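You operate a simulated robot arm through the tools that you are given. There is no shell and no other tool. Be economical: measure what you need, move in short steps, check, and stop when the job is done.

Carry out the task below with a simulated robot arm. There is one attempt and no reset: what you move stays moved.

TASK
Turn the time dial to 30 s.

It is judged by the outcome, as a careful person would: the job done as asked, and still so three seconds after it is handed in. It fails if anything else is knocked over, pushed out of place, dropped, spilled or broken.

THE ROBOT
A 6-joint arm with a two-finger parallel gripper, fixed in place. Base frame: the origin is at the foot of the arm, x ahead of it, y to its left, z up. Lengths are in m, angles in rad, forces in N, time in s.
With the tool pointing down near the work surface it reaches from about 0.22 to 0.66 m from the base axis. Its first joint turns from -1.152 to 1.152 rad. Payload 2.9 kg.
Tool frame: the origin (TCP) lies between the finger pads and is the grasp point; the fingertips stand 0.03 m ahead of it; z points along the fingers, y is the line along which they close. The gripper opens to 0.11 m. The fingers are 0.02 m wide and 0.01 m thick; the gripper's body (0.048 by 0.112 m) begins 0.055 m behind the TCP.
Orientation is told as [roll, pitch, yaw] about the base's x, y, z axes, in that order, counted from this pose: with the fingers straight down and closing along the base's y, the tool's x points along the base's -x, its y along +y and its z along -z.

THE INTERFACE
- The arm moves only by the tool move_arm. Its argument "commands" is text: rows parted by semicolons, each of 6 numbers parted by spaces: the shift along the tool's x, y, z in units of 30 mm (1.0 is 30 mm), then the turn, a rotation vector about the tool's x, y, z in units of 5 degrees (1.0 is 5 degrees). In form: tx ty tz wx wy wz; .... A call has 1 to 8 rows; each row shifts and turns the commanded pose from where the row before left it, along the tool's axes as they then stand. "jaw" is the opening in per cent of the stroke, from 0 (shut) to 100 (fully open), set as the call begins (left out, the last holds). A call with a number of a shift or a turn outside -1 to 1 is refused whole. A row lasts 0.2 s, in which the tool goes at most 0.05 m and 0.15 rad; a call with a longer step from one row to the next is refused whole, and so is a gripper value outside its range. A pose out of reach is approached as far as the arm can. The call stops where the force on the tool passes 40 N (or 10 N more than at its start, if that is more) or the arm is blocked; 0.2 s more then pass. The fingers move at their own pace (about 0.108 m/s each) and stop on an object; they squeeze with about 28 N. The grip force told is the motor's: it shows also when the fingers shut on nothing. Time passes only in rows, and 0.2 s behind the last, so rows that do not move let the fingers close. It gives the time, the measured TCP pose, the force on the tool (base axes), the opening and the grip force at its end, in the units of the frame above (readings bear some noise).
- Cameras (640 x 400 px; columns grow to the right, rows downward): "scene" is fixed at [0.1039, 0.4472, 1.3943]; the picture's right is [-0.45, -0.89, 0.00], its down [-0.38, 0.19, -0.90] and it looks along [0.81, -0.41, -0.43] (base axes); focal length 292 px, centre (320, 200). "wrist" rides on the gripper at [-0.036, 0, -0.057] in the tool frame; the picture's right is [0.00, -1.00, 0.00], its down [0.97, 0.00, -0.24] and it looks along [0.24, 0.00, 0.97] (tool axes); focal length 218 px, centre (320, 200).
- get_image(camera): a new picture of that camera. No time passes.
- point_at(camera, pixels): for up to 12 pixels [column, row] of the newest picture of that camera ("zoom" is the newest enlarged one), the place [x, y, z] in the base frame of the surface seen there, good to about 0.002 m, but the place of the scene camera against the robot may be out by one fixed shift of up to 0.012 m in any direction. No time passes.
- zoom(camera, box): a new picture of the part [left, top, right, bottom] of that camera's present view, enlarged. No time passes.
- close_job(): hands the job in; it is judged then, once.

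Work in short steps. Measure before you move; look again where a grasp or a placing could have gone wrong, and mend it. You have 60 turns and 30 pictures in all, the two below and enlarged ones among them. Open the gripper and draw the arm clear of the work before you hand the job in, unless the task says otherwise; then end with one line.

The tools are called after "Request:" as a command line: name --argument value ..., lists and objects as JSON in quotes. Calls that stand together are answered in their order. move_arm: Moves the arm, as the interface text tells. Its arguments: {"type":"object","properties":{"commands":{"type":"string"},"jaw":{"type":"number"}},"required":["commands"]} The other tools are called the same way: get_image (camera) takes a picture; point_at (camera, pixels) gives the place of the surface under pixels of a picture; zoom (camera, box) takes an enlarged picture of a part of a camera's view; close_job () hands the job in.

At the start:

```text
clock: 0.0
tool_pos: [0.3005, 0.2844, 1.27]
ee_rot: [0.002, 0.0, 0.0]
contact_force: [0.1, -0.2, -0.7]
opening: 0.11
finger_force: 0.0
```

scene: 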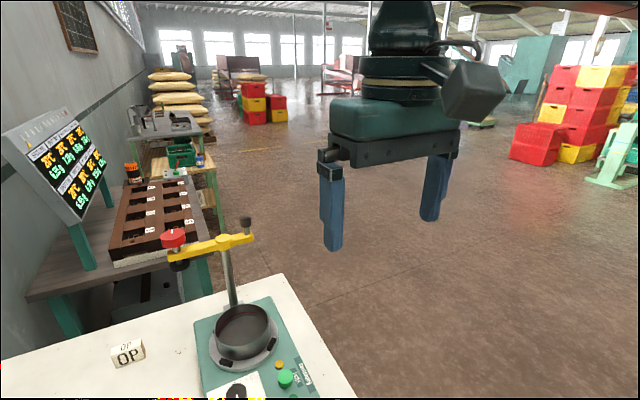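
wrist: 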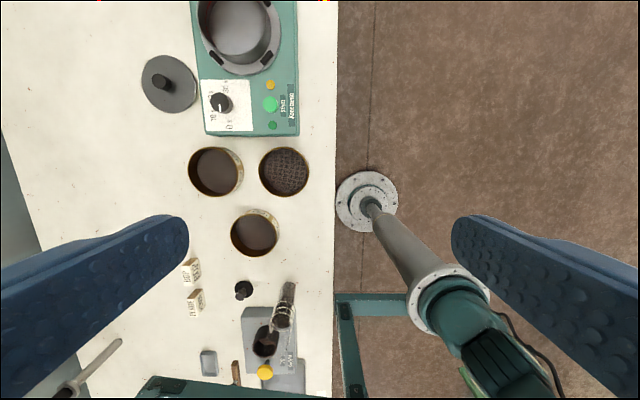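

The wrist view shows a dial near (221,102) on a white plate. I zoom there and measure.

Request:
zoom --camera "wrist" --box '[190, 65, 310, 140]'

Request:
point_at --camera "wrist" --pixels '[[221, 102], [210, 90], [240, 120], [270, 104], [235, 30], [290, 130]]'

```text
5.33 times, centred on (250, 102) of wrist
```

zoom: 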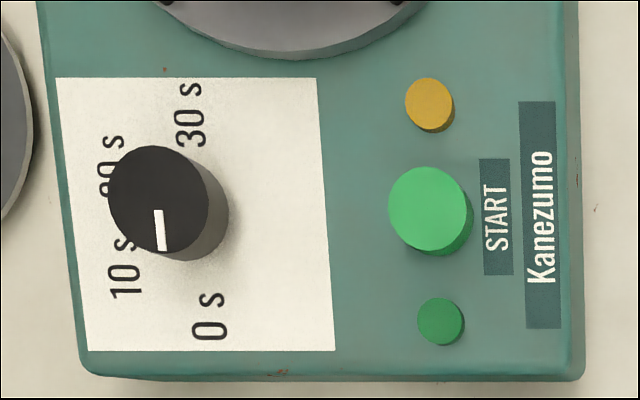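

```text
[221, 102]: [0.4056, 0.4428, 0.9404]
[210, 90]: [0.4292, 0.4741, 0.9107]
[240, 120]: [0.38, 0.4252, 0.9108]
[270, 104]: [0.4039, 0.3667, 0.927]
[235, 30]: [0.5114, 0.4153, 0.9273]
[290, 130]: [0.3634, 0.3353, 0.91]
```

The dial is at about (0.405, 0.443), with its top near z 0.94. Before moving over it, I check where the clamp rod and arm of the machine stand.

Request:
point_at --camera "scene" --pixels '[[230, 285], [172, 236], [246, 222], [215, 246], [237, 390], [286, 378], [178, 256]]'

Request:
move_arm --commands "-0.7 1 0 0 0 0;-0.7 1 0 0 0 0;-0.7 1 0 0 0 0;-0.7 1 0 0 0 0;-0.7 1 0 0 0 0;0 0.28 0.9 0 0 0;0 0 1 0 0 0" --jaw 60

```text
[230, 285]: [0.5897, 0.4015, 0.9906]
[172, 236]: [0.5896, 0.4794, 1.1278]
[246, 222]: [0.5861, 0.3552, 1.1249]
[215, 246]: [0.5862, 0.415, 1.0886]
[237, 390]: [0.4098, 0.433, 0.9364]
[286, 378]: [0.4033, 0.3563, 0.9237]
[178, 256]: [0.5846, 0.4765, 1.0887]
```

```text
clock: 1.6
tool_pos: [0.3823, 0.4146, 1.1947]
ee_rot: [0.001, 0.0, -0.001]
contact_force: [0.3, -0.5, 0.3]
opening: 0.0659
finger_force: 0.1
out of reach, approached as far as the arm can: row 4, 5
```

The rod is at x≈0.59, clear of the gripper. Next I let the arm settle and look.

Request:
move_arm --commands "0 0 1 0 0 0;0 0 0 0 0 0;0 0 0 0 0 0"

Request:
get_image --camera "wrist"

```text
clock: 2.4
tool_pos: [0.3823, 0.4155, 1.1634]
ee_rot: [0.003, 0.0, 0.001]
contact_force: [-0.1, -0.3, -0.6]
opening: 0.0659
finger_force: 0.0
```

```text
26 pictures are left
```

wrist: 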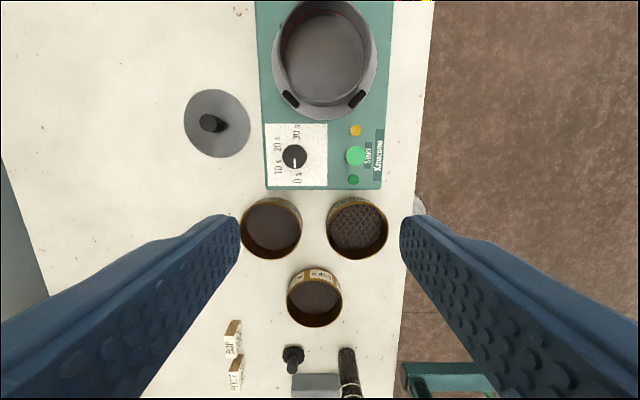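

I move the rest of the way over the dial, (+0.023, +0.027) and 45 mm lower, for a straight view.

Request:
move_arm --commands "0 0 1 0 0 0;-0.4 0.45 0.5 0 0 0;-0.4 0.45 0 0 0 0;0 0 0 0 0 0;0 0 0 0 0 0"

Request:
zoom --camera "wrist" --box '[240, 120, 400, 220]'

Request:
point_at --camera "zoom" --pixels '[[320, 200], [300, 200], [340, 200], [280, 200], [360, 200], [320, 160], [320, 240], [320, 270]]'

```text
clock: 3.6
tool_pos: [0.4063, 0.4417, 1.1199]
ee_rot: [-0.001, -0.001, 0.0]
contact_force: [0.2, 0.4, 0.0]
opening: 0.0658
finger_force: 0.1
```

```text
4.00 times, centred on (320, 170) of wrist
```

zoom: 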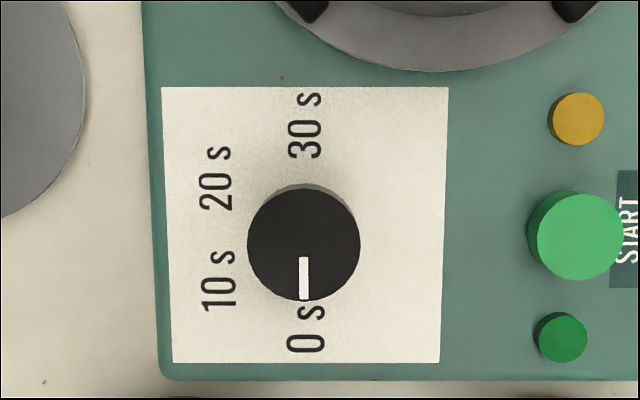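

```text
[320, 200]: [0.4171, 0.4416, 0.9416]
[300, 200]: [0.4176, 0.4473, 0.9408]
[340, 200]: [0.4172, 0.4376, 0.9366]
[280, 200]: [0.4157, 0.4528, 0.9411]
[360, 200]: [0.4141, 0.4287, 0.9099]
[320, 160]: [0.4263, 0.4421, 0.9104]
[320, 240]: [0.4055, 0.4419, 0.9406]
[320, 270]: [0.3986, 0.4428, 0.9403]
```

The pointer is at 0 s, pointing toward -x. The labels are 60° apart, so 30 s is 180° away, clockwise from above. The knob centre is at about (0.405, 0.4465), radius 15.5 mm, z 0.91–0.94. I centre over it and pre-rotate -90° about the tool z so one grasp covers the turn.

Request:
move_arm --commands "0.04 0.16 0 0 0 -1;0 0 0 0 0 -1;0 0 0 0 0 -1;0 0 0 0 0 -1;0 0 0 0 0 -1;0 0 0 0 0 -1;0 0 0 0 0 -1;0 0 0 0 0 -1" --jaw 45

Request:
move_arm --commands "0 0 0 0 0 -1;0 0 0 0 0 -1;0 0 0 0 0 -1;0 0 0 0 0 -1;0 0 0 0 0 -1;0 0 0 0 0 -1;0 0 0 0 0 -1;0 0 0 0 0 -1"

Request:
move_arm --commands "0 0 0 0 0 -1;0 0 0 0 0 -1;0 0 0 0 0 0"

Request:
get_image --camera "wrist"

```text
clock: 5.4
tool_pos: [0.4059, 0.4472, 1.1202]
ee_rot: [0.001, -0.001, 0.699]
contact_force: [0.1, 0.9, -1.4]
opening: 0.0498
finger_force: 0.1
```

```text
clock: 7.2
tool_pos: [0.4053, 0.4471, 1.119]
ee_rot: [0.0, -0.001, 1.398]
contact_force: [-0.4, -0.1, 0.2]
opening: 0.0496
finger_force: 0.0
```

```text
clock: 8.0
tool_pos: [0.4045, 0.4473, 1.1197]
ee_rot: [0.0, -0.001, 1.569]
contact_force: [0.2, 0.4, 0.6]
opening: 0.0495
finger_force: 0.0
```

```text
24 pictures are left
```

wrist: 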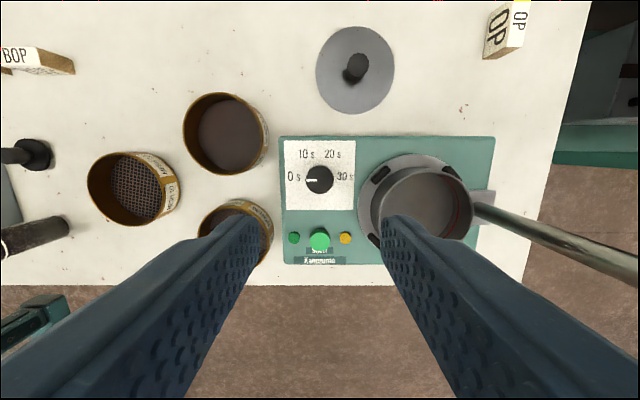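

The wrist reached +90° yaw. I check how near the bowl and tin are before going down.

Request:
point_at --camera "wrist" --pixels '[[320, 180], [332, 180], [307, 180], [376, 200], [374, 208], [366, 180], [264, 160], [265, 220], [320, 168], [320, 191]]'

```text
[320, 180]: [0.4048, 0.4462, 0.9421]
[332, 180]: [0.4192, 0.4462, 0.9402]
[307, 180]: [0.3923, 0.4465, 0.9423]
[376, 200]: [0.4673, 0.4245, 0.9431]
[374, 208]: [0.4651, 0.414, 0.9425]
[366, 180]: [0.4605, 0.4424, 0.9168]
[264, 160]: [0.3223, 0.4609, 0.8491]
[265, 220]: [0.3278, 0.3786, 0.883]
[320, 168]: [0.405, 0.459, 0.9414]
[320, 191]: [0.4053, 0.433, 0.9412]
```

Clear: the bowl starts at x≈0.46 and the fingers end at 0.44. I descend 0.17 m to TCP z 0.95, putting the tips at 0.92.

Request:
move_arm --commands "0 0 1 0 0 0;0 0 1 0 0 0;0 0 1 0 0 0;0 0 1 0 0 0;0 0 1 0 0 0;0 0 0.6 0 0 0;0 0 0 0 0 0"

Request:
get_image --camera "wrist"

```text
clock: 9.6
tool_pos: [0.4051, 0.4476, 0.9511]
ee_rot: [-0.001, 0.0, 1.57]
contact_force: [-1.2, 0.1, 0.2]
opening: 0.0493
finger_force: 0.0
```

```text
23 pictures are left
```

wrist: 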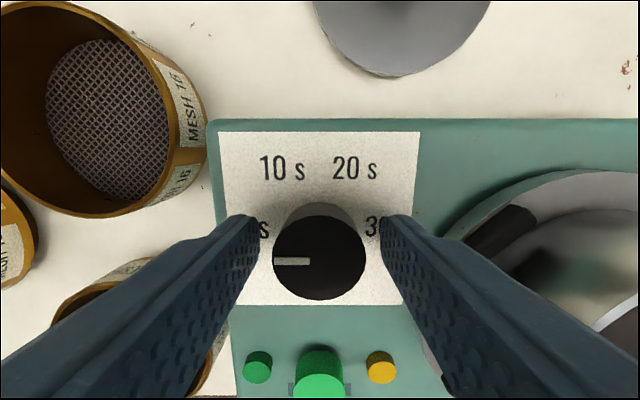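

The knob (320,255) sits centred between the fingers. I close on it.

Request:
move_arm --commands "0 0 0 0 0 0;0 0 0 0 0 0;0 0 0 0 0 0" --jaw 0

Request:
move_arm --commands "0 0 0 0 0 1;0 0 0 0 0 1;0 0 0 0 0 1;0 0 0 0 0 1"

Request:
get_image --camera "wrist"

```text
clock: 10.4
tool_pos: [0.4047, 0.447, 0.9512]
ee_rot: [0.003, 0.001, 1.572]
contact_force: [-2.9, -0.2, -1.3]
opening: 0.0305
finger_force: 45.5
```

```text
clock: 11.4
tool_pos: [0.4043, 0.4475, 0.9514]
ee_rot: [0.003, 0.0, 1.219]
contact_force: [-3.9, 1.3, -7.3]
opening: 0.0307
finger_force: 44.9
```

```text
22 pictures are left
```

wrist: 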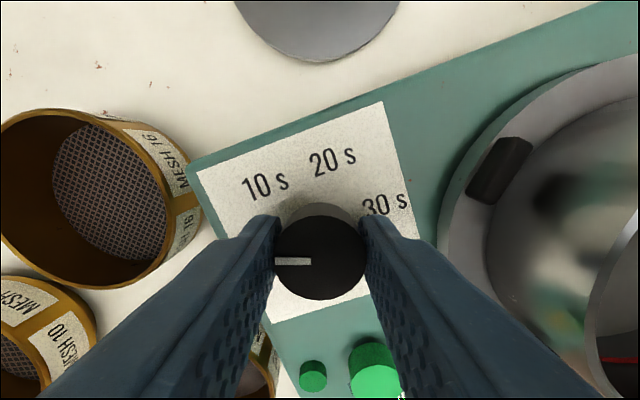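

The pointer stays fixed to the gripper while the panel turns under it, so the knob is following. I continue toward 180° (32 more rows), checking on the way.

Request:
move_arm --commands "0 0 0 0 0 1;0 0 0 0 0 1;0 0 0 0 0 1;0 0 0 0 0 1;0 0 0 0 0 1;0 0 0 0 0 1;0 0 0 0 0 1;0 0 0 0 0 1"

Request:
move_arm --commands "0 0 0 0 0 1;0 0 0 0 0 1;0 0 0 0 0 1;0 0 0 0 0 1;0 0 0 0 0 1;0 0 0 0 0 1;0 0 0 0 0 1;0 0 0 0 0 1"

Request:
get_image --camera "wrist"

```text
clock: 13.2
tool_pos: [0.4049, 0.4472, 0.9502]
ee_rot: [0.002, 0.005, 0.523]
contact_force: [-4.2, 1.0, -17.2]
opening: 0.0305
finger_force: 45.2
```

```text
clock: 15.0
tool_pos: [0.4048, 0.4474, 0.9497]
ee_rot: [0.0, 0.001, -0.179]
contact_force: [-0.9, -1.2, -19.7]
opening: 0.0309
finger_force: 44.9
```

```text
21 pictures are left
```

wrist: 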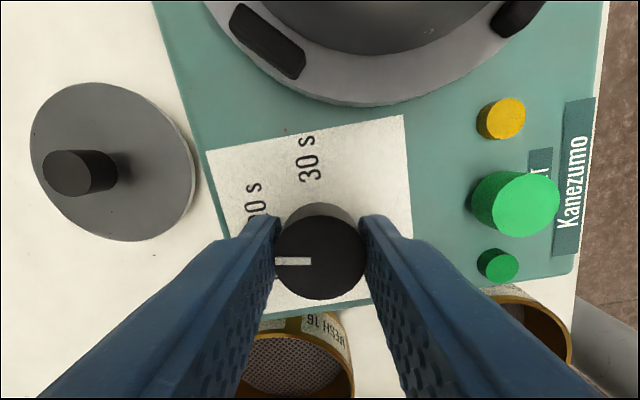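

The knob is following well, about 100° turned. The vertical force has reached -20 N and is levelling off, so I continue 8 rows.

Request:
move_arm --commands "0 0 0.03 0 0 1;0 0 0 0 0 1;0 0 0 0 0 1;0 0 0 0 0 1;0 0 0 0 0 1;0 0 0 0 0 1;0 0 0 0 0 1;0 0 0 0 0 1"

```text
clock: 16.8
tool_pos: [0.4052, 0.4467, 0.9511]
ee_rot: [0.0, 0.002, -0.875]
contact_force: [-0.6, -4.3, -17.7]
opening: 0.0306
finger_force: 45.3
```

About 140° turned. I do the last 8 rows and look.

Request:
move_arm --commands "0 0 0 0 0 1;0 0 0 0 0 1;0 0 0 0 0 1;0 0 0 0 0 1;0 0 0 0 0 1;0 0 0 0 0 1;0 0 0 0 0 1;0 0 0 0 0 1"

Request:
get_image --camera "wrist"

```text
clock: 18.6
tool_pos: [0.4046, 0.4463, 0.9522]
ee_rot: [-0.002, 0.0, -1.575]
contact_force: [-5.3, -15.2, -10.6]
opening: 0.0306
finger_force: 45.5
```

```text
20 pictures are left
```

wrist: 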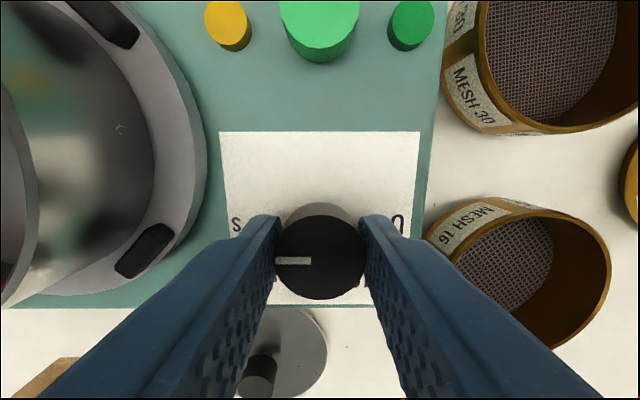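

The pointer now points at the bowl side, where the 30 s label is. I release and rise straight up to check.

Request:
move_arm --commands "0 0 0 0 0 0;0 0 0 0 0 0" --jaw 45

Request:
move_arm --commands "0 0 -0.5 0 0 0;0 0 -1 0 0 0;0 0 -1 0 0 0;0 0 -1 0 0 0;0 0 -1 0 0 0;0 0 -1 0 0 0;0 0 0 0 0 0"

Request:
zoom --camera "wrist" --box '[240, 120, 400, 220]'

```text
clock: 19.2
tool_pos: [0.4061, 0.4478, 0.9511]
ee_rot: [0.002, 0.003, -1.57]
contact_force: [-0.4, -0.4, 0.5]
opening: 0.0496
finger_force: 0.1
```

```text
clock: 20.8
tool_pos: [0.4045, 0.4472, 1.1175]
ee_rot: [0.0, -0.001, -1.571]
contact_force: [-0.6, 0.1, -0.5]
opening: 0.0495
finger_force: 0.1
```

```text
4.00 times, centred on (320, 170) of wrist
```

zoom: 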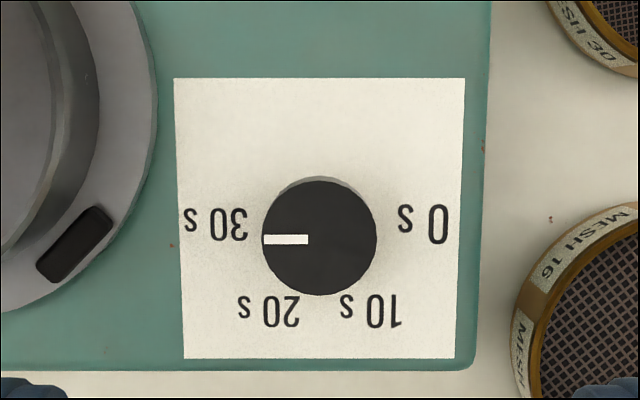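

The pointer is on 30 s. I raise the arm a little more and open fully.

Request:
move_arm --commands "0 0 -1 0 0 0;0 0 -0.8 0 0 0;0 0 0 0 0 0" --jaw 100

Request:
get_image --camera "scene"

```text
clock: 21.6
tool_pos: [0.404, 0.4481, 1.1706]
ee_rot: [-0.001, 0.002, -1.57]
contact_force: [-1.3, 0.3, -0.3]
opening: 0.1099
finger_force: 0.0
```

```text
18 pictures are left
```

scene: 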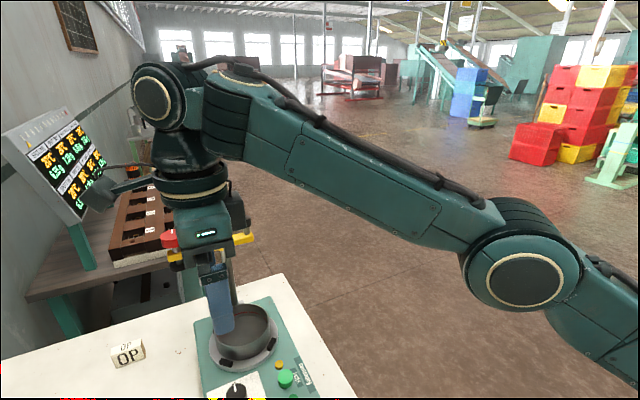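

Everything else is in place, the gripper is open and the arm is clear, so I hand the job in.

Request:
close_job

```text
The job is handed in.
```

The time dial is turned to 30 s; the last close-up shows its pointer on the 30 s mark, and nothing else was moved.
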